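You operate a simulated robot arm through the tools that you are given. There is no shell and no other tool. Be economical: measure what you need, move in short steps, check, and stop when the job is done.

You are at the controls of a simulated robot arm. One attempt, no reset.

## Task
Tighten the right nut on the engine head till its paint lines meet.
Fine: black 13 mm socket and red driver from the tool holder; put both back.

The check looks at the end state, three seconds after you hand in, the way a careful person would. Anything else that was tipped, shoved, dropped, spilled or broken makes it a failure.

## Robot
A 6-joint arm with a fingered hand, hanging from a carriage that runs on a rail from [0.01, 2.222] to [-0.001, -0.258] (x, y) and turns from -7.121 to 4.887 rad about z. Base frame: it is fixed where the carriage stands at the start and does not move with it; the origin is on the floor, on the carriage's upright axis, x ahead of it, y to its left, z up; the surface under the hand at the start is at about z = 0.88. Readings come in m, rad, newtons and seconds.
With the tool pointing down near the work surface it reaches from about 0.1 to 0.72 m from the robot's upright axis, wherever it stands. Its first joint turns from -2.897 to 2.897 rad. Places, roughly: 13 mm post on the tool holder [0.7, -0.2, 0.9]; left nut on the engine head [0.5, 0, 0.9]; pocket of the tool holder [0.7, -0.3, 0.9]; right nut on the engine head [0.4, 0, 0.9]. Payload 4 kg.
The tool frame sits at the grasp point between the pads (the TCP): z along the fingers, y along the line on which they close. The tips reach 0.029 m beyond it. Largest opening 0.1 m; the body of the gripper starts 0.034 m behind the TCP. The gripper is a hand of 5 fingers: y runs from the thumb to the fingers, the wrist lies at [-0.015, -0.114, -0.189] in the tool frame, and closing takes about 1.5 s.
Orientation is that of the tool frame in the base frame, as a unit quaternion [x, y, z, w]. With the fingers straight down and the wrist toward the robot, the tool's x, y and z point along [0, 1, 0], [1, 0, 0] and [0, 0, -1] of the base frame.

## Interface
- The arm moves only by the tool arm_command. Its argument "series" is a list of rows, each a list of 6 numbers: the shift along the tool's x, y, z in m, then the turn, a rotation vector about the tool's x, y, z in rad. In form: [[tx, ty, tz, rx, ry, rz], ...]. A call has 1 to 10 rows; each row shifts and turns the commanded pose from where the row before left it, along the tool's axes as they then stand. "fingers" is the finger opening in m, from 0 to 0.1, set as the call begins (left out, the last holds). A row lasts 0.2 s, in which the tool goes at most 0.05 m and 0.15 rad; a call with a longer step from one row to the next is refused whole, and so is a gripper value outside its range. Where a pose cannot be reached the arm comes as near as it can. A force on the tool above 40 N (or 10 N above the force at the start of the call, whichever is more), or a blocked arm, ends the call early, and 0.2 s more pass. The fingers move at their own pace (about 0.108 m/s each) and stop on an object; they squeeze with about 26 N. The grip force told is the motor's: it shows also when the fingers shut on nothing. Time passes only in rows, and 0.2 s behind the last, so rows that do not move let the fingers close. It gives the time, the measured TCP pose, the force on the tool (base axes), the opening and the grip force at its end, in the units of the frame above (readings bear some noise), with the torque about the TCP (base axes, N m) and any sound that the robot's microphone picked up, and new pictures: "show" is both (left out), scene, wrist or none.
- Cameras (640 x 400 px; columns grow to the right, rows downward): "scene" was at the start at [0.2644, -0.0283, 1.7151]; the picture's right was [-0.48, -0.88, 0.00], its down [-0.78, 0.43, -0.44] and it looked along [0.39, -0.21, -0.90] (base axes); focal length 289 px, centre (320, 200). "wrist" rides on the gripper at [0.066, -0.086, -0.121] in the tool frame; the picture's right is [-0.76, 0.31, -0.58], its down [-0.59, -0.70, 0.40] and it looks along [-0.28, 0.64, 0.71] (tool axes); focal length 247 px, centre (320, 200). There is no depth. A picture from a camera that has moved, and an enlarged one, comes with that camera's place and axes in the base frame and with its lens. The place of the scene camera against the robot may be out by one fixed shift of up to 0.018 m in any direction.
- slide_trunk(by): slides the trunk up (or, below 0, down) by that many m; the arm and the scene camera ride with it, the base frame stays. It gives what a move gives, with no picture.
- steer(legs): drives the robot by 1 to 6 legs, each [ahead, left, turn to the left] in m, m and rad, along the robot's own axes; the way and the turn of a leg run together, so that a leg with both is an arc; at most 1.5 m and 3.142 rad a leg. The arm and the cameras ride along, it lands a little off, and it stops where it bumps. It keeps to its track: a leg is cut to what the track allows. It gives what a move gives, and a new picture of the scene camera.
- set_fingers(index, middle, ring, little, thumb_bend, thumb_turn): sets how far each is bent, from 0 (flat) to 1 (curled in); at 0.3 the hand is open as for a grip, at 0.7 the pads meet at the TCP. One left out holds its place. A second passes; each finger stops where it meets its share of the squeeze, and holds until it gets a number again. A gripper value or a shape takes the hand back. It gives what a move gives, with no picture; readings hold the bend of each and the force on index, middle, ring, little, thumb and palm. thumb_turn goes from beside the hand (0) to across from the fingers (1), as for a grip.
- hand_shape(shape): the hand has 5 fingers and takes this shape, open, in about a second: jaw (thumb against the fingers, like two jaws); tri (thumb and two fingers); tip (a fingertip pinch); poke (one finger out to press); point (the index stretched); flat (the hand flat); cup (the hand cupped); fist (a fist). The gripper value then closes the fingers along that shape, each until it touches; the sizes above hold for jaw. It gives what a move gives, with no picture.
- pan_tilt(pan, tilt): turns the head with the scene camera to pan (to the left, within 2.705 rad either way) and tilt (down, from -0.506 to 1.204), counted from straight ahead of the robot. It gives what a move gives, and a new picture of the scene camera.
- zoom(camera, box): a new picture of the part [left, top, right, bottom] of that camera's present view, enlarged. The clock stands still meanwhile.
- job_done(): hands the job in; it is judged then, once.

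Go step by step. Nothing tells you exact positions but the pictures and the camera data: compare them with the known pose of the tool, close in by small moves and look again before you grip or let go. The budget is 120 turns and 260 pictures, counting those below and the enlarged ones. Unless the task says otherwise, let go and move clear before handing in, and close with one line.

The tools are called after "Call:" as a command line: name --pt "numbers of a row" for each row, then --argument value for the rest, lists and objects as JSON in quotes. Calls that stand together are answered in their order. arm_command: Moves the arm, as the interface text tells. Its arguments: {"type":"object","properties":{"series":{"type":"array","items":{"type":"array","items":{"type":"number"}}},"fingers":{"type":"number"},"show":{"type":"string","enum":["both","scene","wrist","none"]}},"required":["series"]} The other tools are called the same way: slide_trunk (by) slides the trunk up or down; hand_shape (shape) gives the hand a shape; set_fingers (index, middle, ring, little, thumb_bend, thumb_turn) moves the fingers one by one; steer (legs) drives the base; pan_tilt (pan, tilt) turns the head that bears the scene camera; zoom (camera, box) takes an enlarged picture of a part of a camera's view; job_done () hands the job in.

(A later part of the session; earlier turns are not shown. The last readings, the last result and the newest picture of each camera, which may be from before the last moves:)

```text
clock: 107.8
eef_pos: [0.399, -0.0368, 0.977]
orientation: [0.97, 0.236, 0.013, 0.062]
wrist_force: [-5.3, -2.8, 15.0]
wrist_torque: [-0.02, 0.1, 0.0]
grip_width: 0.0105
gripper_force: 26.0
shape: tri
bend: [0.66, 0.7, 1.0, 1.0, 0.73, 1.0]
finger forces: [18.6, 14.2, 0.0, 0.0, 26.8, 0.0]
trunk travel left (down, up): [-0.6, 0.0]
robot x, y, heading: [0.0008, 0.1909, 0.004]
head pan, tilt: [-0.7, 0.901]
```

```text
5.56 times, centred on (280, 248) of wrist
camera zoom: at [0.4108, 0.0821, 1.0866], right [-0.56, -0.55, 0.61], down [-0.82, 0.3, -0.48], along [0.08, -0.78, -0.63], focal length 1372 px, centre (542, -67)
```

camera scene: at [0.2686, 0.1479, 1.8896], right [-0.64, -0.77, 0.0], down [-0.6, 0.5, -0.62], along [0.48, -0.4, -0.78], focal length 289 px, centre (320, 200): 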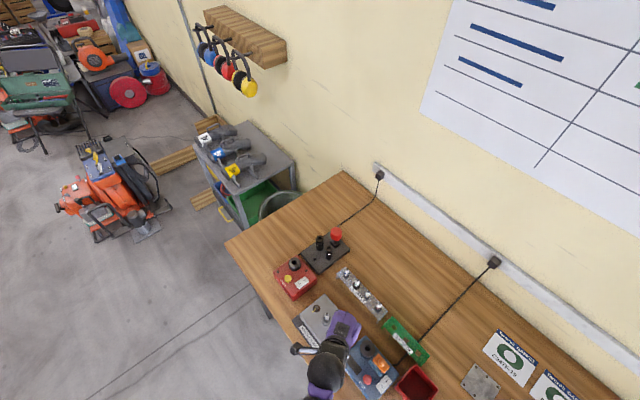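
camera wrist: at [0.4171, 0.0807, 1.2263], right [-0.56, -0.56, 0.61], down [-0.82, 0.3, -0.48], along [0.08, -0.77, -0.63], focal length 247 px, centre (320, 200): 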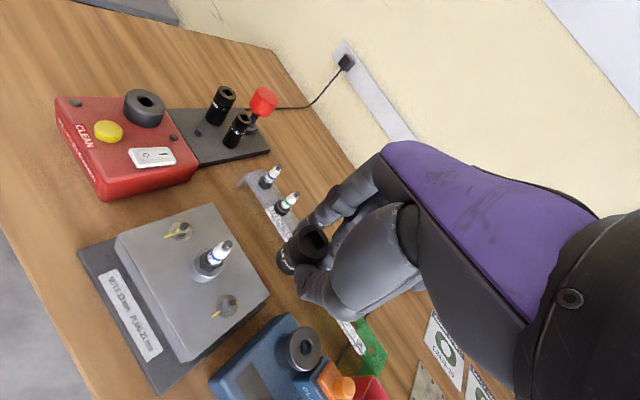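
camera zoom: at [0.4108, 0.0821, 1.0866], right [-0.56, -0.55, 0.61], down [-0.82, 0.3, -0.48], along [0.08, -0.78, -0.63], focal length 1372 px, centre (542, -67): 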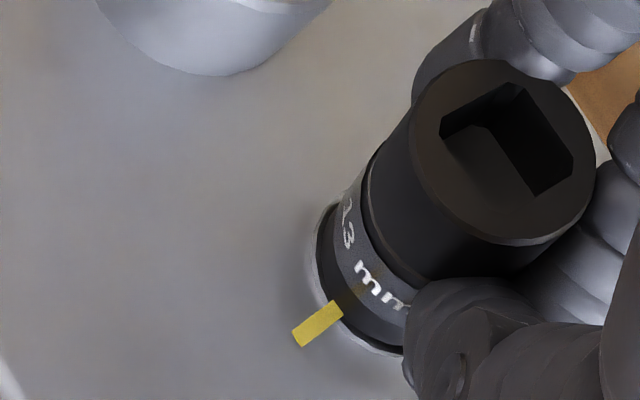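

The socket's lower end is at washer level: it appears seated on the nut. Releasing and rising to look.

Call:
arm_command --pt "0 0 0 0 0 0" --pt "0 0 0 0 0 0" --pt "0 0 0 0 0 0" --pt "0 0 0 0 0 0" --pt "0 0 0 0 0 0" --fingers 0.1 --show "none"

Call:
zoom --camera "wrist" --box '[200, 180, 360, 300]'

Call:
arm_command --pt "0 -0.0022 0.0 0 0 0" --pt "0 0.0022 -0.02 0 0 0" --pt "0 0.0022 -0.02 0 0 0" --pt "0 0.003 -0.03 0 0 0" --pt "0 0 0 0 0 0" --show "none"

Call:
zoom --camera "wrist" --box '[180, 180, 340, 300]'

```text
clock: 109.0
eef_pos: [0.3969, -0.0361, 0.9763]
orientation: [0.97, 0.237, 0.012, 0.06]
wrist_force: [-0.2, 0.0, 0.1]
wrist_torque: [0.0, 0.0, 0.02]
grip_width: 0.0995
gripper_force: 0.0
shape: tri
bend: [0.3, 0.3, 0.99, 0.99, 0.3, 0.98]
finger forces: [0.0, 0.0, 0.0, 0.0, 0.0, 0.1]
trunk travel left (down, up): [-0.6, 0.0]
robot x, y, heading: [0.0042, 0.1927, 0.004]
head pan, tilt: [-0.7, 0.901]
```

```text
3.33 times, centred on (280, 240) of wrist
camera zoom: at [0.4105, 0.0834, 1.0858], right [-0.56, -0.56, 0.61], down [-0.82, 0.3, -0.48], along [0.08, -0.77, -0.63], focal length 823 px, centre (453, 67)
```

zoom: 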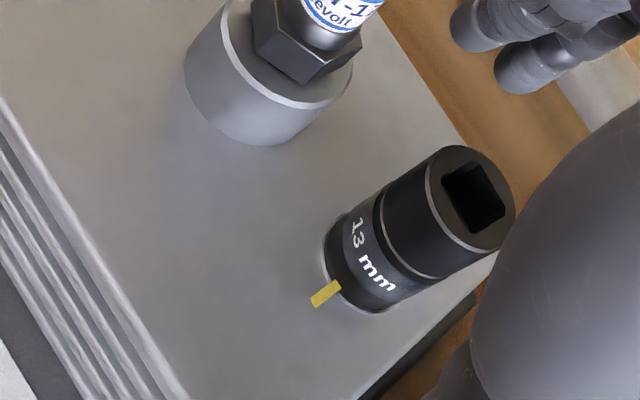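

```text
clock: 110.2
eef_pos: [0.397, -0.0317, 1.0482]
orientation: [0.97, 0.237, 0.011, 0.06]
wrist_force: [0.6, -0.2, 0.1]
wrist_torque: [-0.02, 0.01, 0.0]
grip_width: 0.0997
gripper_force: 0.0
shape: tri
bend: [0.3, 0.3, 0.99, 0.99, 0.3, 0.98]
finger forces: [0.0, 0.1, 0.1, 0.0, 0.0, 0.1]
trunk travel left (down, up): [-0.6, 0.0]
robot x, y, heading: [0.0007, 0.1922, 0.005]
head pan, tilt: [-0.7, 0.901]
```

```text
3.33 times, centred on (260, 240) of wrist
camera zoom: at [0.4084, 0.0874, 1.1566], right [-0.56, -0.56, 0.61], down [-0.82, 0.3, -0.48], along [0.08, -0.77, -0.63], focal length 823 px, centre (520, 67)
```

zoom: 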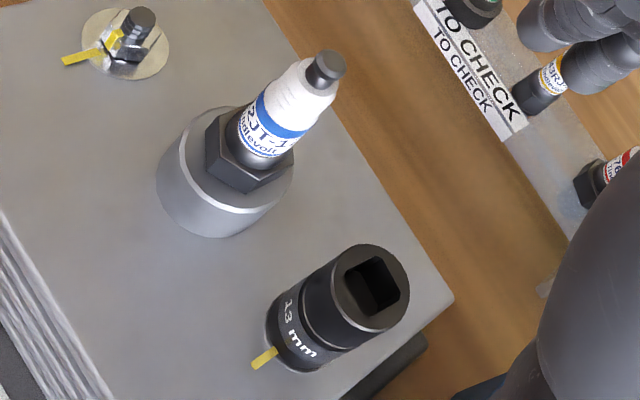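

The socket sits upright and fully on the nut. Next I go back for the driver: jaw shape, straighten the hand, drive right again.

Call:
hand_shape --shape "jaw"

Call:
zoom --camera "wrist" --box '[236, 230, 300, 278]'

Call:
arm_command --pt "0 0 -0.02 0.12 0 0" --pt "0 0 -0.01 0 0 -0.13" --pt "0 0 -0.01 0 0 -0.13" --pt "0 0 0 0 0 -0.13" --pt "0 0 0 0 0 -0.13" --pt "0 0 0 0 0 -0.12" --pt "0.0309 0.0244 0 0 0 0" --pt "0.0309 0.0244 0 0 0 0" --pt "0.0309 0.0244 0 0 0 0" --pt "0.0309 0.0244 0 0 0 0" --show "none"

Call:
arm_command --pt "0.0309 0.0244 0 0 0 0" --pt "0.0309 0.0244 0 0 0 0" --pt "0.0309 0.0244 0 0 0 0" --pt "0 0 0 0 0 0" --show "none"

```text
clock: 111.1
eef_pos: [0.3971, -0.0313, 1.0471]
orientation: [0.969, 0.238, 0.012, 0.06]
wrist_force: [0.0, -0.3, 0.3]
wrist_torque: [-0.01, -0.03, 0.01]
grip_width: 0.0999
gripper_force: 0.2
shape: jaw
bend: [0.3, 0.3, 0.3, 0.3, 0.3, 0.98]
finger forces: [0.0, 0.0, 0.1, 0.0, 0.0, 0.0]
trunk travel left (down, up): [-0.6, 0.0]
robot x, y, heading: [0.0003, 0.1951, 0.008]
head pan, tilt: [-0.7, 0.901]
```

```text
8.33 times, centred on (268, 254) of wrist
camera zoom: at [0.4085, 0.0874, 1.1565], right [-0.56, -0.56, 0.61], down [-0.82, 0.3, -0.48], along [0.08, -0.77, -0.63], focal length 2058 px, centre (753, -250)
```

zoom: 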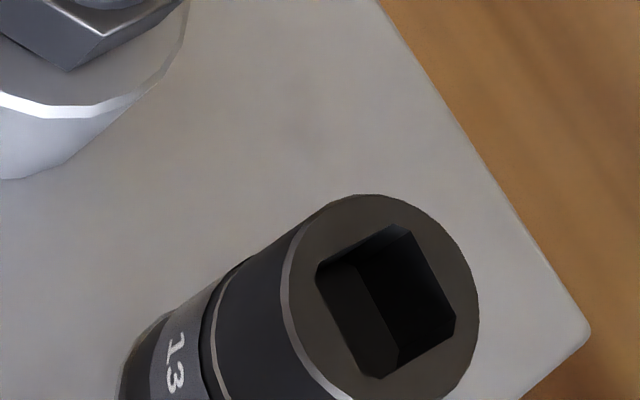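

```text
clock: 113.3
eef_pos: [0.5371, 0.0398, 1.0871]
orientation: [0.848, 0.53, -0.003, 0.0]
wrist_force: [-1.1, 0.5, -0.7]
wrist_torque: [0.02, -0.02, 0.02]
grip_width: 0.0999
gripper_force: 0.1
shape: jaw
bend: [0.3, 0.3, 0.3, 0.3, 0.3, 0.98]
finger forces: [0.0, 0.0, 0.0, 0.0, 0.0, 0.0]
trunk travel left (down, up): [-0.6, 0.0]
robot x, y, heading: [0.0026, 0.1964, 0.006]
head pan, tilt: [-0.7, 0.901]
```

```text
clock: 114.3
eef_pos: [0.6439, 0.0924, 1.0849]
orientation: [0.847, 0.532, -0.002, 0.002]
wrist_force: [-0.4, 0.3, 0.1]
wrist_torque: [-0.02, -0.01, -0.02]
grip_width: 0.0998
gripper_force: 0.0
shape: jaw
bend: [0.3, 0.3, 0.3, 0.3, 0.3, 0.98]
finger forces: [0.0, 0.0, 0.0, 0.1, 0.0, 0.0]
trunk travel left (down, up): [-0.6, 0.0]
robot x, y, heading: [0.0003, 0.1933, 0.003]
head pan, tilt: [-0.7, 0.901]
```

Square of the seated socket is turned only ~5° clockwise from the base axes. Driving back to the tool holder and lowering the trunk.

Call:
steer --legs '[[0, -0.355, 0]]'

Call:
arm_command --pt "0 0 -0.03 0 0 0" --pt "0 0 -0.03 0 0 0" --pt "0 0 0 0 0 0" --show "none"

Call:
slide_trunk --by -0.12

Call:
zoom --camera "wrist" --box '[160, 150, 400, 330]'

```text
clock: 116.6
eef_pos: [0.64, -0.2666, 1.0847]
orientation: [0.849, 0.529, -0.002, 0.001]
wrist_force: [0.0, -0.4, -0.4]
wrist_torque: [0.01, -0.02, 0.01]
grip_width: 0.0998
gripper_force: 0.0
shape: jaw
bend: [0.3, 0.3, 0.3, 0.3, 0.3, 0.98]
finger forces: [0.0, 0.0, 0.0, 0.1, 0.0, 0.0]
trunk travel left (down, up): [-0.6, 0.0]
robot x, y, heading: [-0.0013, -0.1666, -0.001]
head pan, tilt: [-0.7, 0.901]
camera scene: at [0.2668, -0.2101, 1.8896], right [-0.64, -0.77, 0.0], down [-0.6, 0.5, -0.62], along [0.48, -0.4, -0.78], focal length 289 px, centre (320, 200)
```

scene: 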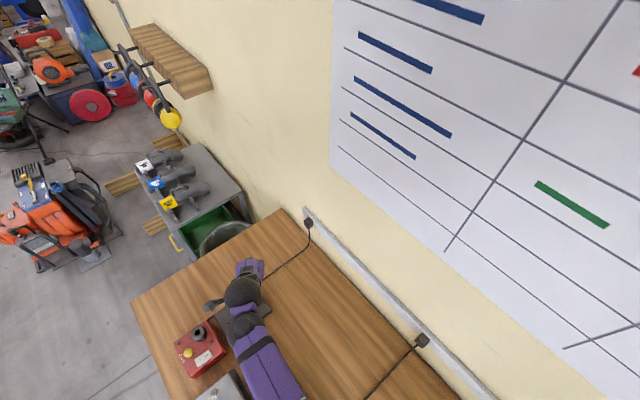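

```text
clock: 117.4
eef_pos: [0.6411, -0.2681, 1.1455]
orientation: [0.848, 0.53, -0.002, 0.001]
wrist_force: [-0.3, -0.2, -0.5]
wrist_torque: [0.04, -0.01, 0.01]
grip_width: 0.1
gripper_force: 0.0
shape: jaw
bend: [0.3, 0.3, 0.3, 0.3, 0.3, 0.98]
finger forces: [0.0, 0.1, 0.0, 0.0, 0.0, 0.1]
trunk travel left (down, up): [-0.6, 0.0]
robot x, y, heading: [-0.0005, -0.1654, 0.005]
head pan, tilt: [-0.7, 0.901]
```

```text
clock: 118.9
eef_pos: [0.641, -0.268, 1.0266]
orientation: [0.848, 0.529, -0.002, 0.001]
wrist_force: [-0.2, -0.3, -1.2]
wrist_torque: [0.0, 0.02, -0.01]
grip_width: 0.0998
gripper_force: 0.0
shape: jaw
bend: [0.3, 0.3, 0.3, 0.3, 0.3, 0.98]
finger forces: [0.0, 0.0, 0.1, 0.0, 0.0, 0.0]
trunk travel left (down, up): [-0.48, 0.12]
robot x, y, heading: [-0.0002, -0.1653, 0.002]
head pan, tilt: [-0.7, 0.901]
```

```text
2.22 times, centred on (280, 240) of wrist
camera zoom: at [0.5931, -0.1713, 1.1469], right [-0.06, -0.81, 0.58], down [-0.89, -0.22, -0.4], along [0.45, -0.54, -0.71], focal length 549 px, centre (409, 111)
```

zoom: 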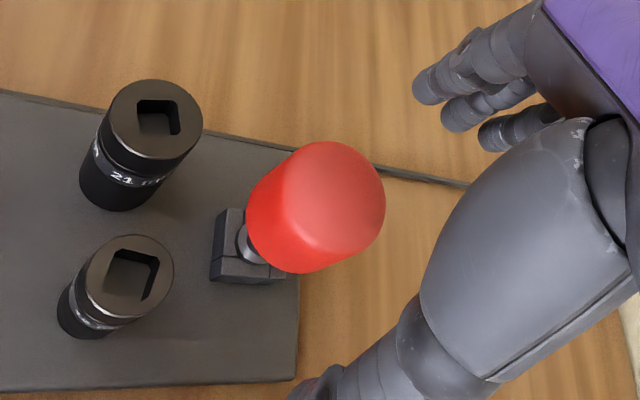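

Same grip pose as before works: (0.6556, -0.2613, 0.9815). Moving there in steps.

Call:
arm_command --pt "0.0062 0.0052 0 0 0 0" --pt "0.0062 0.0052 0 0 0 0" --pt "0 0 0 0 0 0" --pt "0 0 0.015 0 0 0" --pt "0 0 0.015 0 0 0" --pt "0 0 0.015 0 0 0" --pt "0 0 0 0 0 0" --pt "0 0 0 0 0 0" --show "none"

Call:
zoom --camera "wrist" --box '[200, 150, 440, 300]'

```text
clock: 120.7
eef_pos: [0.6556, -0.2635, 0.9807]
orientation: [0.849, 0.529, -0.002, 0.001]
wrist_force: [-0.7, 0.6, 0.2]
wrist_torque: [0.0, -0.04, -0.03]
grip_width: 0.1
gripper_force: 0.0
shape: jaw
bend: [0.3, 0.3, 0.3, 0.3, 0.3, 0.98]
finger forces: [0.1, 0.0, 0.1, 0.0, 0.0, 0.0]
trunk travel left (down, up): [-0.48, 0.12]
robot x, y, heading: [-0.001, -0.1601, 0.003]
head pan, tilt: [-0.7, 0.901]
```

```text
2.67 times, centred on (320, 225) of wrist
camera zoom: at [0.608, -0.1654, 1.1023], right [-0.06, -0.81, 0.58], down [-0.89, -0.22, -0.4], along [0.45, -0.54, -0.71], focal length 659 px, centre (320, 133)
```

zoom: 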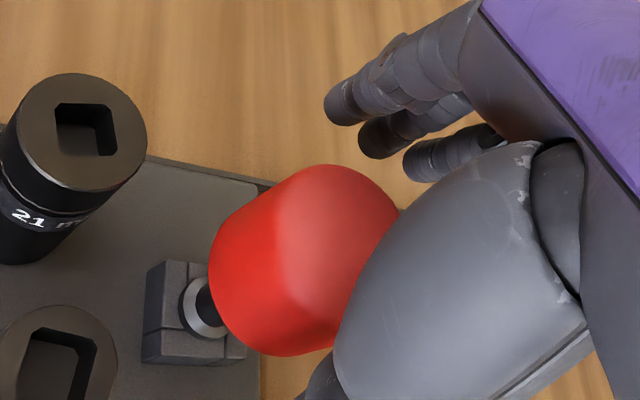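

Aligned. Closing and lifting.

Call:
arm_command --pt "0 0 0 0 0 0" --pt "0 0 0 0 0 0" --pt "0 0 0 0 0 0" --pt "0 0 0 0 0 0" --pt "0 0 0 0 0 0" --pt "0 0 0 0 0 0" --pt "0 0 0 0 0 0" --pt "0 0 0 0 0 0" --fingers 0.0 --show "none"

Call:
arm_command --pt "0 0 -0.015 0 0 0" --pt "0 0 -0.02 0 0 0" --pt "0 0 -0.03 0 0 0" --pt "0 0 -0.03 0 0 0" --pt "0 0 0 0 0 0" --show "none"

Call:
zoom --camera "wrist" --box '[200, 150, 440, 300]'

```text
clock: 122.5
eef_pos: [0.656, -0.2619, 0.9811]
orientation: [0.849, 0.529, -0.001, 0.001]
wrist_force: [-1.5, -0.3, -0.1]
wrist_torque: [0.03, 0.07, -0.01]
grip_width: 0.0348
gripper_force: 26.1
shape: jaw
bend: [0.48, 0.54, 0.73, 0.57, 0.39, 1.0]
finger forces: [13.3, 7.8, 0.0, 0.0, 22.6, 0.0]
trunk travel left (down, up): [-0.48, 0.12]
robot x, y, heading: [-0.0016, -0.1643, -0.002]
head pan, tilt: [-0.7, 0.901]
```

```text
clock: 123.7
eef_pos: [0.6553, -0.2619, 1.0758]
orientation: [0.848, 0.53, -0.003, 0.001]
wrist_force: [0.2, 0.2, -1.7]
wrist_torque: [0.02, -0.02, 0.01]
grip_width: 0.0343
gripper_force: 25.6
shape: jaw
bend: [0.48, 0.54, 0.73, 0.57, 0.39, 1.0]
finger forces: [14.0, 8.1, 0.0, 0.0, 22.4, 0.1]
trunk travel left (down, up): [-0.48, 0.12]
robot x, y, heading: [0.0, -0.1654, -0.001]
head pan, tilt: [-0.7, 0.901]
```

```text
2.67 times, centred on (320, 225) of wrist
camera zoom: at [0.608, -0.1644, 1.196], right [-0.05, -0.81, 0.58], down [-0.89, -0.22, -0.39], along [0.45, -0.54, -0.71], focal length 659 px, centre (320, 133)
```

zoom: 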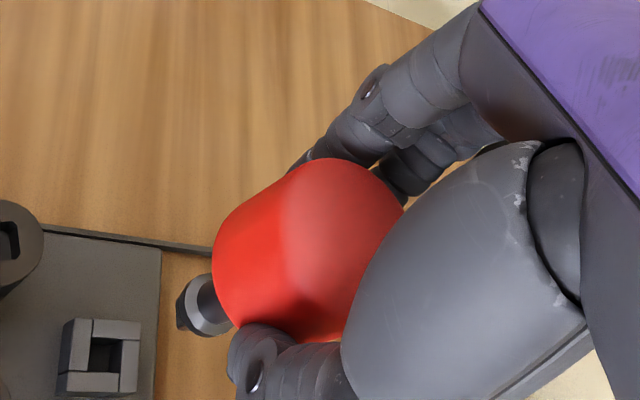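

Good grip again. Raising the trunk, driving left and turning the hand to the start yaw.

Call:
slide_trunk --by 0.12

Call:
steer --legs '[[0, 0.355, 0]]'

Call:
arm_command --pt "0 0 0 0 0 -0.149" --pt "0 0 0 0 0 -0.149" --pt "0 0 0 0 0 -0.149" --pt "0 0 0 0 0 -0.149" --pt "0 0 0 0 0 -0.149" --pt "0 0 0 0 0 -0.149" --pt "0 0 0 0 0 -0.149" --pt "0 0 0 0 0 -0.149" --pt "0 0 0 0 0 -0.149" --pt "0 0 0 0 0 -0.149" --show "none"

```text
clock: 125.2
eef_pos: [0.6563, -0.2623, 1.1949]
orientation: [0.849, 0.528, -0.002, 0.0]
wrist_force: [-0.1, 0.7, -1.2]
wrist_torque: [0.03, 0.02, -0.04]
grip_width: 0.0344
gripper_force: 26.0
shape: jaw
bend: [0.48, 0.54, 0.73, 0.57, 0.39, 1.0]
finger forces: [13.9, 8.1, 0.1, 0.0, 22.3, 0.1]
trunk travel left (down, up): [-0.6, 0.0]
robot x, y, heading: [0.001, -0.1603, -0.003]
head pan, tilt: [-0.7, 0.901]
```

```text
clock: 127.5
eef_pos: [0.6568, 0.0905, 1.1952]
orientation: [0.848, 0.53, -0.003, 0.001]
wrist_force: [0.3, 0.4, -0.7]
wrist_torque: [0.04, -0.02, 0.02]
grip_width: 0.0346
gripper_force: 26.1
shape: jaw
bend: [0.48, 0.54, 0.73, 0.57, 0.39, 1.0]
finger forces: [13.9, 8.0, 0.0, 0.0, 22.3, 0.1]
trunk travel left (down, up): [-0.6, 0.0]
robot x, y, heading: [-0.0013, 0.1909, -0.002]
head pan, tilt: [-0.7, 0.901]
camera scene: at [0.2683, 0.1433, 1.8896], right [-0.64, -0.77, 0.0], down [-0.6, 0.5, -0.62], along [0.48, -0.4, -0.78], focal length 289 px, centre (320, 200)
```

scene: 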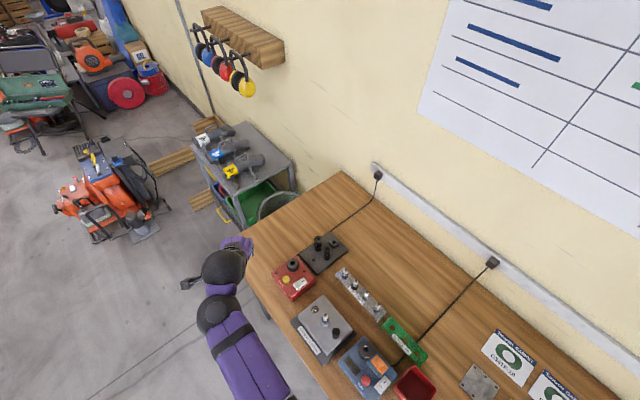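

```text
clock: 129.7
eef_pos: [0.6269, 0.0968, 1.2022]
orientation: [0.264, 0.965, -0.003, 0.001]
wrist_force: [-1.4, 0.0, -1.3]
wrist_torque: [-0.01, -0.02, -0.02]
grip_width: 0.0342
gripper_force: 26.6
shape: jaw
bend: [0.48, 0.54, 0.73, 0.57, 0.39, 1.0]
finger forces: [13.8, 8.2, 0.0, 0.1, 22.1, 0.0]
out of reach, approached as far as the arm can: row 9, 10
trunk travel left (down, up): [-0.6, 0.0]
robot x, y, heading: [0.002, 0.1915, 0.002]
head pan, tilt: [-0.7, 0.901]
```

Moving toward the nut from the clear side.

Call:
arm_command --pt "0.0172 -0.029 0.0167 0 0 0" --pt "0.0172 -0.029 0.0167 0 0 0" --pt "0.0172 -0.029 0.0167 0 0 0" --pt "0.0172 -0.029 0.0167 0 0 0" --pt "0.0172 -0.029 0.0167 0 0 0" --pt "0.0172 -0.029 0.0167 0 0 0" --pt "0 0 0 0 0 0" --show "both"

```text
clock: 131.3
eef_pos: [0.4579, -0.0042, 1.0915]
orientation: [0.264, 0.965, -0.003, -0.001]
wrist_force: [-0.8, 0.3, -1.9]
wrist_torque: [-0.02, -0.03, -0.01]
grip_width: 0.0342
gripper_force: 26.0
shape: jaw
bend: [0.48, 0.54, 0.73, 0.57, 0.39, 1.0]
finger forces: [13.8, 8.2, 0.0, 0.0, 22.0, 0.0]
out of reach, approached as far as the arm can: row 4, 5, 6
trunk travel left (down, up): [-0.6, 0.0]
robot x, y, heading: [0.0028, 0.1867, 0.003]
head pan, tilt: [-0.7, 0.901]
camera scene: at [0.2683, 0.1433, 1.8896], right [-0.64, -0.77, 0.0], down [-0.6, 0.5, -0.62], along [0.48, -0.4, -0.78], focal length 289 px, centre (320, 200)
camera wrist: at [0.3581, -0.0441, 1.2126], right [0.81, -0.12, 0.57], down [0.15, -0.91, -0.39], along [0.57, 0.4, -0.72], focal length 247 px, centre (320, 200)
```

scene: 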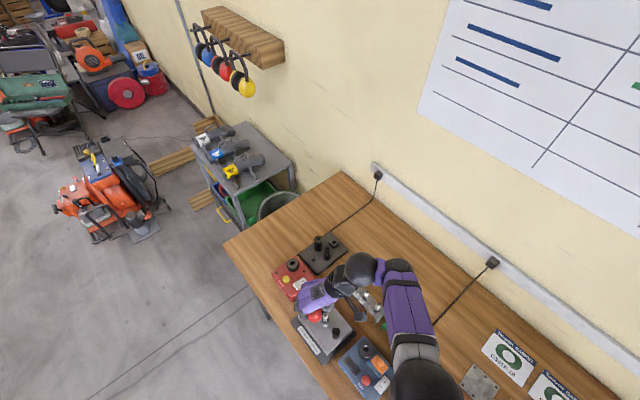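
wrist: 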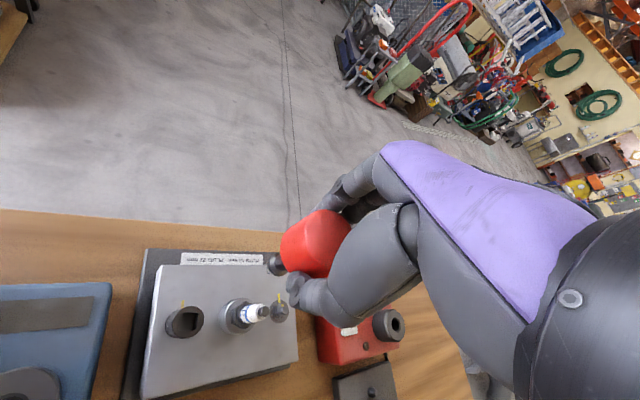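

Going around the spark plug: first -x, then toward the nut.

Call:
arm_command --pt "0.025 -0.0148 0 0 0 0" --pt "0.025 -0.0148 0 0 0 0" --pt "0 0 0 0 0 0" --show "none"

Call:
arm_command --pt "-0.0084 -0.0142 0 0 0 0" --pt "-0.0084 -0.0142 0 0 0 0" --pt "0 0 0 0 0 0" --show "both"

Call:
zoom --camera "wrist" --box '[180, 190, 340, 310]'

Call:
zoom --camera "scene" --box '[290, 290, 370, 350]'

```text
clock: 132.1
eef_pos: [0.4224, -0.0203, 1.0661]
orientation: [0.265, 0.964, -0.003, -0.001]
wrist_force: [-0.4, 0.5, -1.2]
wrist_torque: [-0.01, 0.0, 0.01]
grip_width: 0.0343
gripper_force: 26.8
shape: jaw
bend: [0.48, 0.54, 0.73, 0.57, 0.39, 1.0]
finger forces: [13.8, 8.3, 0.0, 0.0, 22.0, 0.0]
out of reach, approached as far as the arm can: row 1, 2
trunk travel left (down, up): [-0.6, 0.0]
robot x, y, heading: [0.0023, 0.1902, 0.001]
head pan, tilt: [-0.7, 0.901]
```

```text
clock: 132.9
eef_pos: [0.421, -0.0513, 1.067]
orientation: [0.265, 0.964, -0.002, 0.0]
wrist_force: [0.3, 0.5, -1.4]
wrist_torque: [0.01, 0.03, -0.03]
grip_width: 0.0343
gripper_force: 26.4
shape: jaw
bend: [0.48, 0.54, 0.73, 0.57, 0.39, 1.0]
finger forces: [14.0, 8.3, 0.0, 0.0, 22.0, 0.0]
trunk travel left (down, up): [-0.6, 0.0]
robot x, y, heading: [-0.0034, 0.1888, -0.0]
head pan, tilt: [-0.7, 0.901]
camera scene: at [0.2683, 0.1433, 1.8896], right [-0.64, -0.77, 0.0], down [-0.6, 0.5, -0.62], along [0.48, -0.4, -0.78], focal length 289 px, centre (320, 200)
camera wrist: at [0.3222, -0.0907, 1.1892], right [0.81, -0.12, 0.58], down [0.15, -0.91, -0.4], along [0.57, 0.4, -0.72], focal length 247 px, centre (320, 200)
```

scene: 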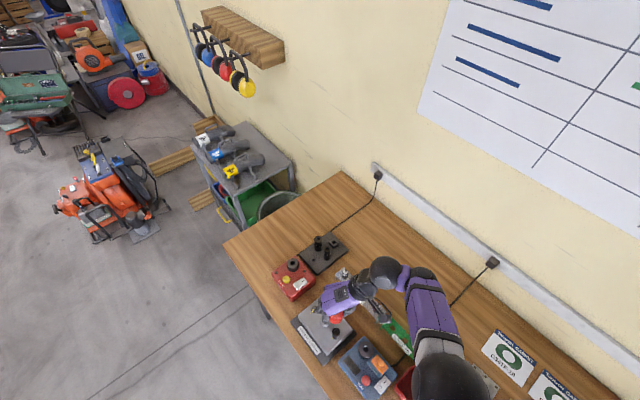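
wrist: 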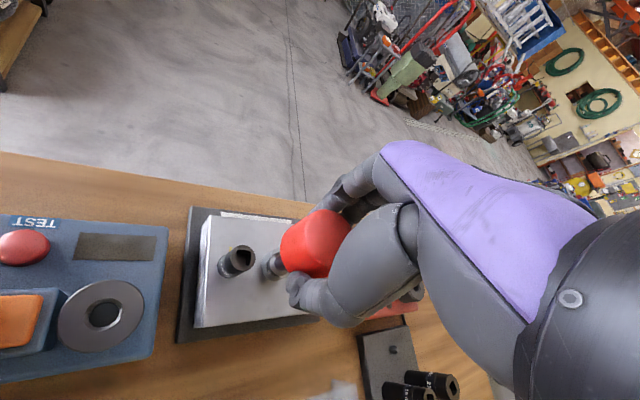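

```text
3.33 times, centred on (260, 250) of wrist
camera zoom: at [0.3222, -0.0907, 1.1892], right [0.81, -0.12, 0.58], down [0.15, -0.91, -0.4], along [0.57, 0.4, -0.72], focal length 823 px, centre (520, 33)
```

zoom: 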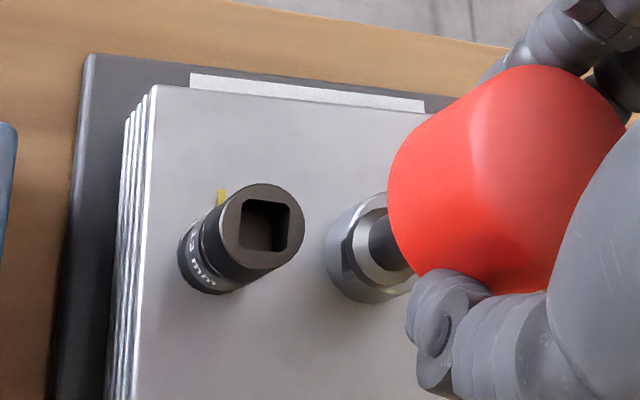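

```text
6.67 times, centred on (330, 320) of scene
camera zoom: at [0.2683, 0.1433, 1.8896], right [-0.64, -0.77, 0.0], down [-0.6, 0.5, -0.62], along [0.48, -0.4, -0.78], focal length 1924 px, centre (253, -600)
```

zoom: 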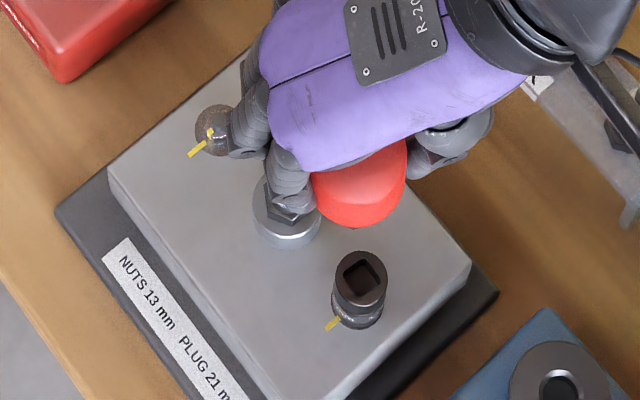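

The spark plug stands about 1.017 high next to the nut, so the fingers must not sweep over it. I back off to -y first, then turn the hand the other way (+90°) before approaching.

Call:
arm_command --pt "-0.0093 -0.0352 0 0 0 0" --pt "-0.0093 -0.0352 0 0 0 0" --pt "0 0 -0.02 0 0 0" --pt "0 0 0 0 0 0" --show "none"

Call:
arm_command --pt "0 0 0 0 0 0.15" --pt "0 0 0 0 0 0.15" --pt "0 0 0 0 0 0.15" --pt "0 0 0 0 0 0.15" --pt "0 0 0 0 0 0.15" --pt "0 0 0 0 0 0.15" --pt "0 0 0 0 0 0.15" --pt "0 0 0 0 0 0.15" --pt "0 0 0 0 0 0.15" --pt "0 0 0 0 0 0.15" --show "both"

```text
clock: 133.9
eef_pos: [0.3957, -0.1104, 1.0943]
orientation: [0.263, 0.965, -0.002, -0.001]
wrist_force: [-0.6, -0.2, -1.6]
wrist_torque: [0.02, 0.0, 0.01]
grip_width: 0.0342
gripper_force: 26.6
shape: jaw
bend: [0.48, 0.54, 0.73, 0.57, 0.39, 1.0]
finger forces: [14.0, 8.4, 0.0, 0.0, 22.0, 0.0]
out of reach, approached as far as the arm can: row 2
trunk travel left (down, up): [-0.6, 0.0]
robot x, y, heading: [0.0017, 0.1913, 0.004]
head pan, tilt: [-0.7, 0.901]
```

```text
clock: 136.1
eef_pos: [0.3976, -0.1117, 1.0901]
orientation: [0.851, 0.525, -0.003, 0.0]
wrist_force: [0.7, -0.5, -1.1]
wrist_torque: [0.08, -0.01, 0.0]
grip_width: 0.0337
gripper_force: 26.1
shape: jaw
bend: [0.48, 0.54, 0.73, 0.57, 0.39, 1.0]
finger forces: [13.9, 8.3, 0.0, 0.1, 21.9, 0.0]
out of reach, approached as far as the arm can: row 2
trunk travel left (down, up): [-0.6, 0.0]
robot x, y, heading: [-0.0017, 0.1892, 0.002]
head pan, tilt: [-0.7, 0.901]
camera scene: at [0.2683, 0.1433, 1.8896], right [-0.64, -0.77, 0.0], down [-0.6, 0.5, -0.62], along [0.48, -0.4, -0.78], focal length 289 px, centre (320, 200)
camera wrist: at [0.3506, -0.0147, 1.212], right [-0.06, -0.81, 0.58], down [-0.89, -0.21, -0.39], along [0.44, -0.54, -0.71], focal length 247 px, centre (320, 200)
```

scene: 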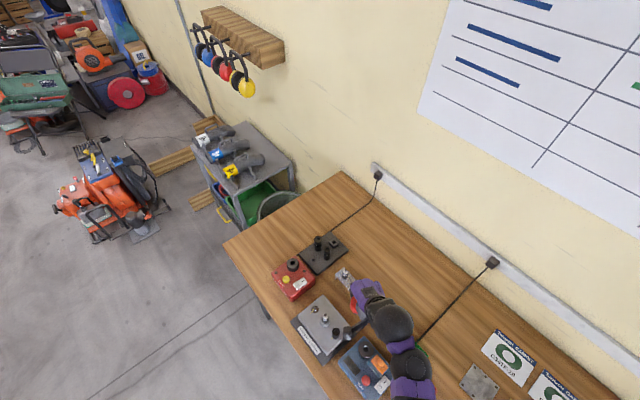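
wrist: 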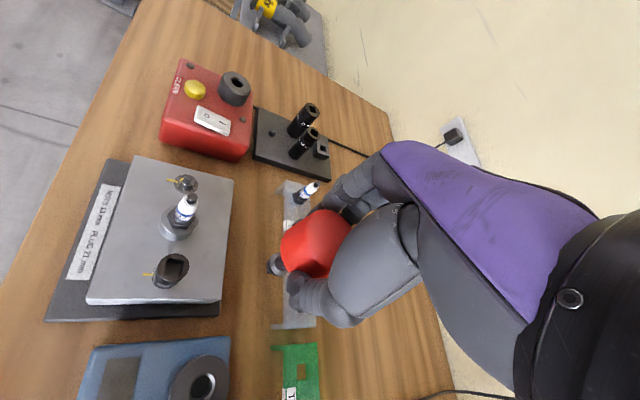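

Good approach side. Now I bring the driver over the socket from -y, adding the last 0.07 rad.

Call:
arm_command --pt "0 0 0 0 0 0.07" --pt "0.0177 -0.0098 0 0 0 0" --pt "0.0177 -0.0098 0 0 0 0" --pt "0.0177 -0.0098 0 0 0 0" --pt "0 0 0 0 0 0" --show "none"

Call:
zoom --camera "wrist" --box '[180, 190, 340, 310]'

Call:
zoom --camera "scene" --box '[300, 290, 380, 350]'

```text
clock: 137.3
eef_pos: [0.4006, -0.0509, 1.0919]
orientation: [0.868, 0.496, -0.003, 0.002]
wrist_force: [0.5, 0.1, -2.0]
wrist_torque: [-0.01, 0.0, 0.0]
grip_width: 0.0339
gripper_force: 25.7
shape: jaw
bend: [0.48, 0.54, 0.73, 0.57, 0.39, 1.0]
finger forces: [14.0, 8.3, 0.0, 0.0, 21.9, 0.1]
trunk travel left (down, up): [-0.6, 0.0]
robot x, y, heading: [-0.0023, 0.1932, -0.003]
head pan, tilt: [-0.7, 0.901]
```

```text
3.33 times, centred on (260, 250) of wrist
camera zoom: at [0.3606, 0.0495, 1.212], right [-0.12, -0.81, 0.58], down [-0.91, -0.15, -0.4], along [0.41, -0.57, -0.71], focal length 823 px, centre (520, 33)
```

zoom: 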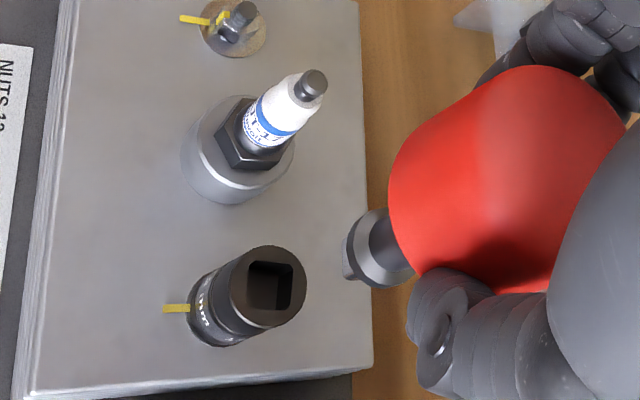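

```text
6.67 times, centred on (340, 320) of scene
camera zoom: at [0.2683, 0.1433, 1.8896], right [-0.64, -0.77, 0.0], down [-0.6, 0.5, -0.62], along [0.48, -0.4, -0.78], focal length 1924 px, centre (187, -600)
```

zoom: 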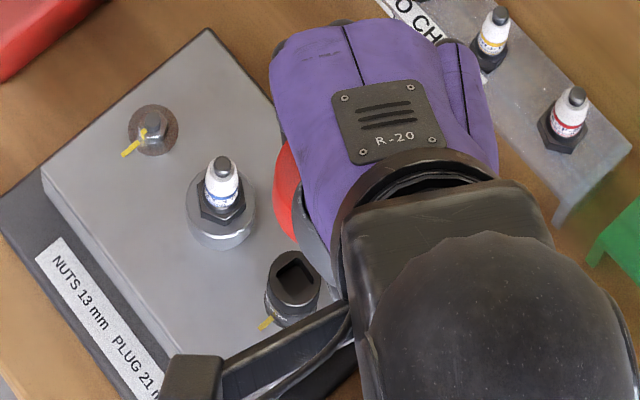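

Driver tip at (0.401, -0.051), socket at (0.401, -0.040). Shift +11 mm in y and come down 3 cm.

Call:
arm_command --pt "0.0093 -0.0055 0 0 0 0" --pt "0 0 0.015 0 0 0" --pt "0 0 0.012 0 0 0" --pt "0 0 0 0 0 0" --show "none"

Call:
zoom --camera "wrist" --box '[220, 200, 340, 290]'

Call:
zoom --camera "scene" --box '[310, 295, 374, 343]'

```text
clock: 138.3
eef_pos: [0.3987, -0.0414, 1.0626]
orientation: [0.868, 0.496, -0.002, 0.0]
wrist_force: [0.4, 0.2, -1.0]
wrist_torque: [0.0, 0.01, -0.01]
grip_width: 0.0342
gripper_force: 26.4
shape: jaw
bend: [0.48, 0.54, 0.73, 0.57, 0.39, 1.0]
finger forces: [13.8, 8.4, 0.0, 0.0, 21.8, 0.1]
trunk travel left (down, up): [-0.6, 0.0]
robot x, y, heading: [-0.001, 0.1896, -0.005]
head pan, tilt: [-0.7, 0.901]
```

```text
4.44 times, centred on (280, 245) of wrist
camera zoom: at [0.3597, 0.0589, 1.184], right [-0.12, -0.81, 0.58], down [-0.91, -0.15, -0.4], along [0.41, -0.57, -0.71], focal length 1098 px, centre (498, 0)
```

zoom: 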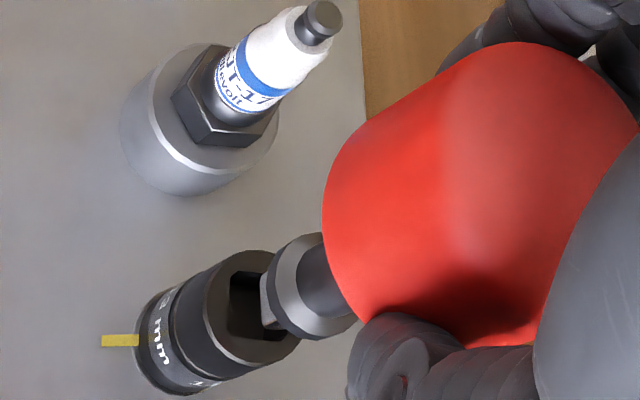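

```text
8.33 times, centred on (342, 319) of scene
camera zoom: at [0.2683, 0.1433, 1.8896], right [-0.64, -0.77, 0.0], down [-0.6, 0.5, -0.62], along [0.48, -0.4, -0.78], focal length 2405 px, centre (137, -792)
```

zoom: 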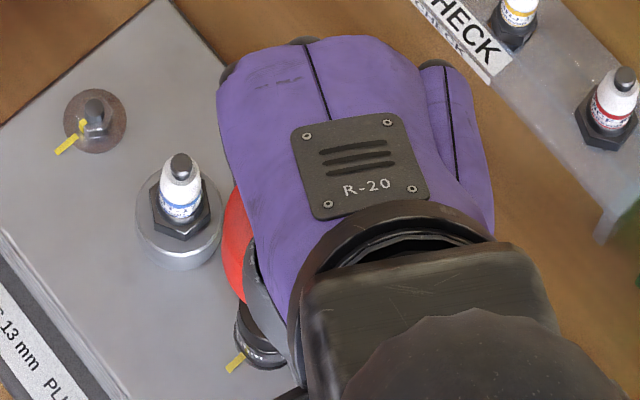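

Clear of the plug. Small +1.5 mm y correction and lower 1 cm.

Call:
arm_command --pt "0.0013 -0.0008 0 0 0 0" --pt "0 0 0.005 0 0 0" --pt "0 0 0.005 0 0 0" --pt "0 0 0 0 0 0" --show "none"

Call:
zoom --camera "wrist" --box '[232, 218, 312, 278]'

```text
clock: 139.3
eef_pos: [0.3992, -0.0393, 1.0532]
orientation: [0.869, 0.495, -0.003, 0.001]
wrist_force: [0.0, 0.2, -2.1]
wrist_torque: [-0.01, 0.0, 0.01]
grip_width: 0.0339
gripper_force: 26.2
shape: jaw
bend: [0.48, 0.54, 0.73, 0.57, 0.39, 1.0]
finger forces: [13.9, 8.3, 0.0, 0.0, 21.9, 0.1]
trunk travel left (down, up): [-0.6, 0.0]
robot x, y, heading: [0.0021, 0.1891, 0.001]
head pan, tilt: [-0.7, 0.901]
```

```text
6.67 times, centred on (272, 248) of wrist
camera zoom: at [0.3588, 0.0612, 1.1745], right [-0.12, -0.81, 0.58], down [-0.91, -0.15, -0.4], along [0.41, -0.57, -0.71], focal length 1646 px, centre (640, -120)
```

zoom: 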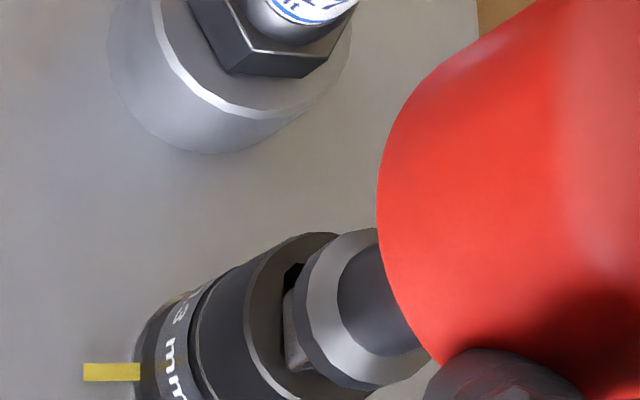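

Tip is at the mouth of the square. Lowering gently.

Call:
arm_command --pt "0.0003 0.0005 0.003 0 0 0" --pt "0 0 0.004 0 0 0" --pt "0 0 0.004 0 0 0" --pt "0 0 0 0 0 0" --show "none"

Call:
zoom --camera "wrist" --box '[232, 218, 312, 278]'

```text
clock: 140.3
eef_pos: [0.3991, -0.0396, 1.042]
orientation: [0.869, 0.496, -0.002, 0.001]
wrist_force: [0.2, 0.3, -1.9]
wrist_torque: [-0.02, -0.01, 0.02]
grip_width: 0.0343
gripper_force: 26.0
shape: jaw
bend: [0.48, 0.54, 0.73, 0.57, 0.39, 1.0]
finger forces: [14.3, 8.6, 0.0, 0.1, 22.4, 0.0]
trunk travel left (down, up): [-0.6, 0.0]
robot x, y, heading: [0.0033, 0.1912, 0.004]
head pan, tilt: [-0.7, 0.901]
```

```text
6.67 times, centred on (272, 248) of wrist
camera zoom: at [0.3594, 0.0606, 1.1638], right [-0.12, -0.81, 0.58], down [-0.91, -0.15, -0.39], along [0.41, -0.57, -0.71], focal length 1646 px, centre (640, -120)
```

zoom: 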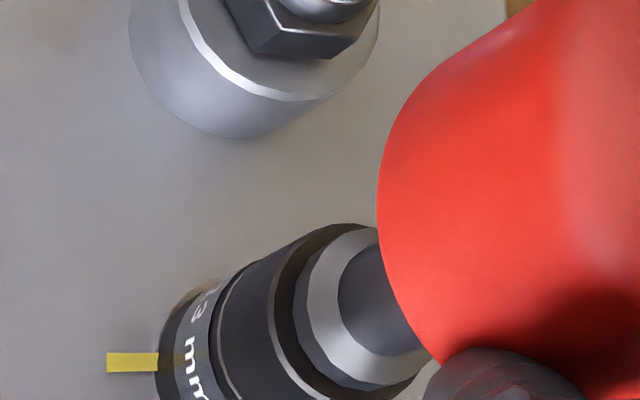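

Going in. Seat it.

Call:
arm_command --pt "0 0 0.002 0 0 0" --pt "0 0 0.002 0 0 0" --pt "0 0 0.001 0 0 0" --pt "0 0 0 0 0 0" --show "none"

Call:
zoom --camera "wrist" --box '[200, 180, 360, 300]'

Call:
zoom --camera "scene" --box '[310, 295, 374, 343]'

```text
clock: 141.3
eef_pos: [0.4018, -0.041, 1.04]
orientation: [0.869, 0.495, -0.002, 0.003]
wrist_force: [-1.8, 0.4, 14.2]
wrist_torque: [0.02, 0.07, 0.01]
grip_width: 0.0345
gripper_force: 26.3
shape: jaw
bend: [0.48, 0.54, 0.73, 0.57, 0.38, 1.0]
finger forces: [14.5, 8.9, 0.1, 0.0, 25.4, 0.0]
trunk travel left (down, up): [-0.6, 0.0]
robot x, y, heading: [0.0028, 0.1866, -0.001]
head pan, tilt: [-0.7, 0.901]
```

```text
3.33 times, centred on (280, 240) of wrist
camera zoom: at [0.3603, 0.0598, 1.1602], right [-0.12, -0.8, 0.58], down [-0.9, -0.15, -0.4], along [0.41, -0.57, -0.71], focal length 823 px, centre (453, 67)
```

zoom: 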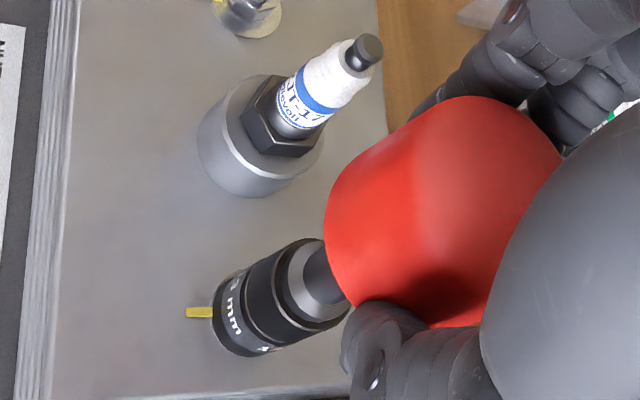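

```text
8.33 times, centred on (342, 319) of scene
camera zoom: at [0.2685, 0.1432, 1.8899], right [-0.64, -0.77, 0.0], down [-0.6, 0.5, -0.62], along [0.48, -0.4, -0.78], focal length 2405 px, centre (137, -792)
```

zoom: 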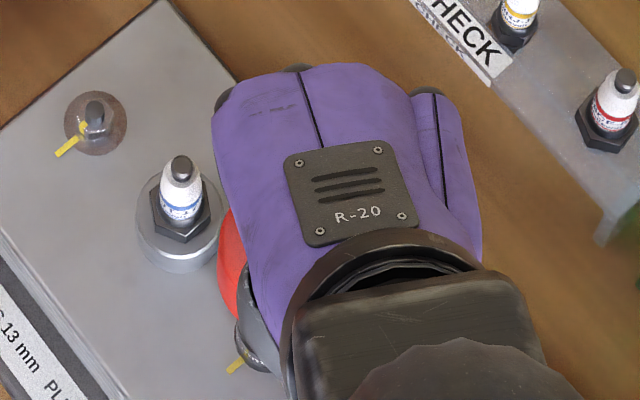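

Seated with 14 N. Now I relax 1.5 mm and begin turning clockwise, checking torque.

Call:
arm_command --pt "0 0 -0.0015 0 0 0" --pt "0 0 0 0 0 0.1" --pt "0 0 0 0 0 0.1" --pt "0 0 0 0 0 0.1" --pt "0 0 0 0 0 0.1" --pt "0 0 0 0 0 0" --show "none"

Call:
zoom --camera "wrist" --box '[220, 210, 316, 282]'

```text
clock: 142.7
eef_pos: [0.4006, -0.0404, 1.0403]
orientation: [0.949, 0.314, -0.003, 0.002]
wrist_force: [1.7, 0.0, 4.6]
wrist_torque: [-0.06, -0.09, 0.0]
grip_width: 0.0345
gripper_force: 26.1
shape: jaw
bend: [0.48, 0.54, 0.73, 0.57, 0.38, 1.0]
finger forces: [15.0, 9.4, 0.1, 0.1, 23.1, 0.0]
trunk travel left (down, up): [-0.6, 0.0]
robot x, y, heading: [0.0041, 0.192, 0.006]
head pan, tilt: [-0.7, 0.901]
```

```text
5.56 times, centred on (268, 246) of wrist
camera zoom: at [0.4027, 0.0683, 1.1607], right [-0.43, -0.69, 0.58], down [-0.89, 0.21, -0.4], along [0.15, -0.69, -0.71], focal length 1372 px, centre (609, -56)
```

zoom: 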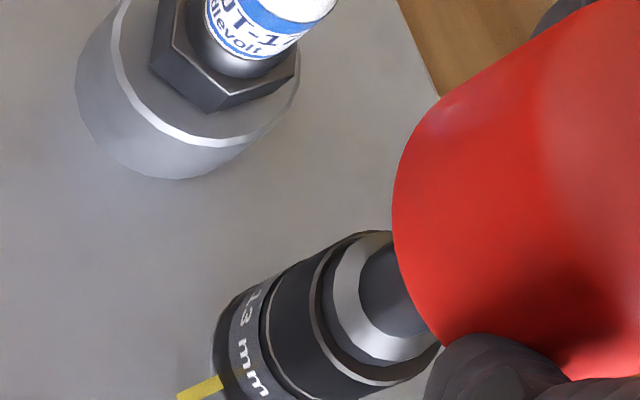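

Turning with little resistance; continue and compare the label against the plate line.

Call:
arm_command --pt "0 0 0 0 0 0.1" --pt "0 0 0 0 0 0.1" --pt "0 0 0 0 0 0.1" --pt "0 0 0 0 0 0.1" --pt "0 0 0 0 0 0.1" --pt "0 0 0 0 0 0" --show "none"

Call:
zoom --camera "wrist" --box '[220, 210, 316, 282]'

```text
clock: 144.1
eef_pos: [0.3997, -0.0401, 1.0398]
orientation: [0.998, 0.068, -0.002, 0.003]
wrist_force: [-0.5, -0.6, 4.0]
wrist_torque: [-0.1, -0.01, 0.01]
grip_width: 0.0349
gripper_force: 26.3
shape: jaw
bend: [0.48, 0.54, 0.73, 0.57, 0.38, 1.0]
finger forces: [14.7, 9.3, 0.0, 0.0, 22.8, 0.0]
trunk travel left (down, up): [-0.6, 0.0]
robot x, y, heading: [-0.0015, 0.1908, -0.002]
head pan, tilt: [-0.7, 0.901]
```

```text
5.56 times, centred on (268, 246) of wrist
camera zoom: at [0.4536, 0.0545, 1.1607], right [-0.71, -0.4, 0.58], down [-0.68, 0.61, -0.4], along [-0.2, -0.68, -0.71], focal length 1372 px, centre (609, -56)
```

zoom: 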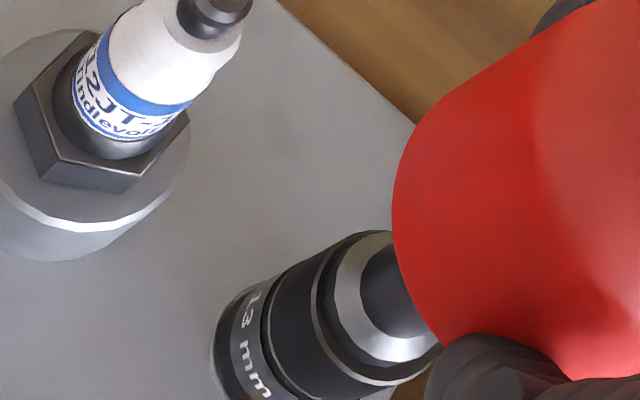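

The socket turns with the hand. Continuing.

Call:
arm_command --pt "0 0 0 0 0 0.1" --pt "0 0 0 0 0 0.1" --pt "0 0 0 0 0 0.1" --pt "0 0 0 0 0 0.1" --pt "0 0 0 0 0 0" --show "none"

Call:
zoom --camera "wrist" --box '[200, 180, 360, 300]'

Call:
zoom --camera "scene" --box '[300, 280, 380, 340]'

```text
clock: 145.3
eef_pos: [0.4002, -0.0401, 1.04]
orientation: [0.991, -0.131, -0.001, 0.002]
wrist_force: [0.1, 0.6, 6.6]
wrist_torque: [-0.02, 0.02, 0.02]
grip_width: 0.0347
gripper_force: 26.3
shape: jaw
bend: [0.48, 0.54, 0.73, 0.57, 0.38, 1.0]
finger forces: [14.5, 9.5, 0.0, 0.1, 23.3, 0.0]
trunk travel left (down, up): [-0.6, 0.0]
robot x, y, heading: [0.0036, 0.1883, 0.0]
head pan, tilt: [-0.7, 0.901]
```

```text
3.33 times, centred on (280, 240) of wrist
camera zoom: at [0.4865, 0.0259, 1.1607], right [-0.81, -0.1, 0.58], down [-0.39, 0.83, -0.4], along [-0.44, -0.55, -0.71], focal length 823 px, centre (453, 67)
```

zoom: 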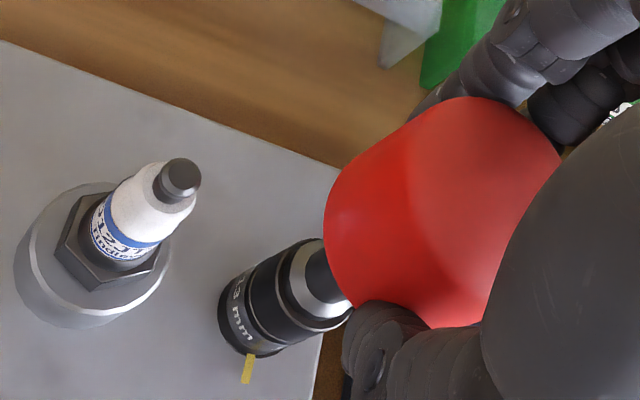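

```text
6.67 times, centred on (340, 310) of scene
camera zoom: at [0.2685, 0.1432, 1.8897], right [-0.64, -0.77, 0.0], down [-0.6, 0.5, -0.62], along [0.48, -0.4, -0.78], focal length 1924 px, centre (187, -533)
```

zoom: 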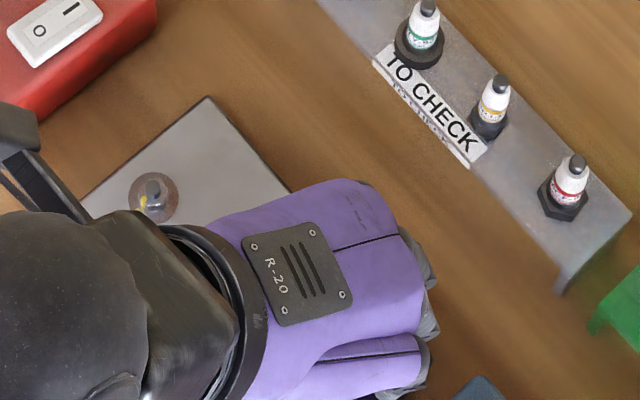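

Still fine. Turning further to ψ ≈ 2.3.

Call:
arm_command --pt "0 0 0 0 0 0.1" --pt "0 0 0 0 0 0.1" --pt "0 0 0 0 0 0.1" --pt "0 0 0 0 0 0.1" --pt "0 0 0 0 0 0.1" --pt "0 0 0 0 0 0" --show "none"

Call:
zoom --camera "wrist" --box '[200, 180, 360, 300]'

```text
clock: 146.7
eef_pos: [0.4036, -0.0423, 1.0374]
orientation: [0.928, -0.373, 0.0, 0.003]
wrist_force: [-2.4, -1.1, 32.0]
wrist_torque: [-0.26, 0.33, 0.15]
grip_width: 0.0362
gripper_force: 26.2
shape: jaw
bend: [0.75, 0.51, 0.73, 0.57, 0.37, 1.0]
finger forces: [15.1, 13.1, 0.1, 0.0, 26.4, 0.1]
out of reach, approached as far as the arm can: row 1
trunk travel left (down, up): [-0.6, 0.0]
robot x, y, heading: [0.0009, 0.1911, -0.003]
head pan, tilt: [-0.7, 0.901]
```

```text
3.33 times, centred on (280, 240) of wrist
camera zoom: at [0.511, -0.0256, 1.1584], right [-0.76, 0.31, 0.58], down [0.06, 0.91, -0.4], along [-0.65, -0.27, -0.71], focal length 823 px, centre (453, 67)
```

zoom: 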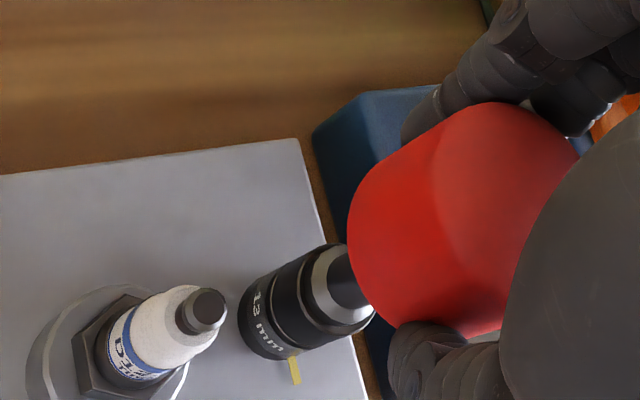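

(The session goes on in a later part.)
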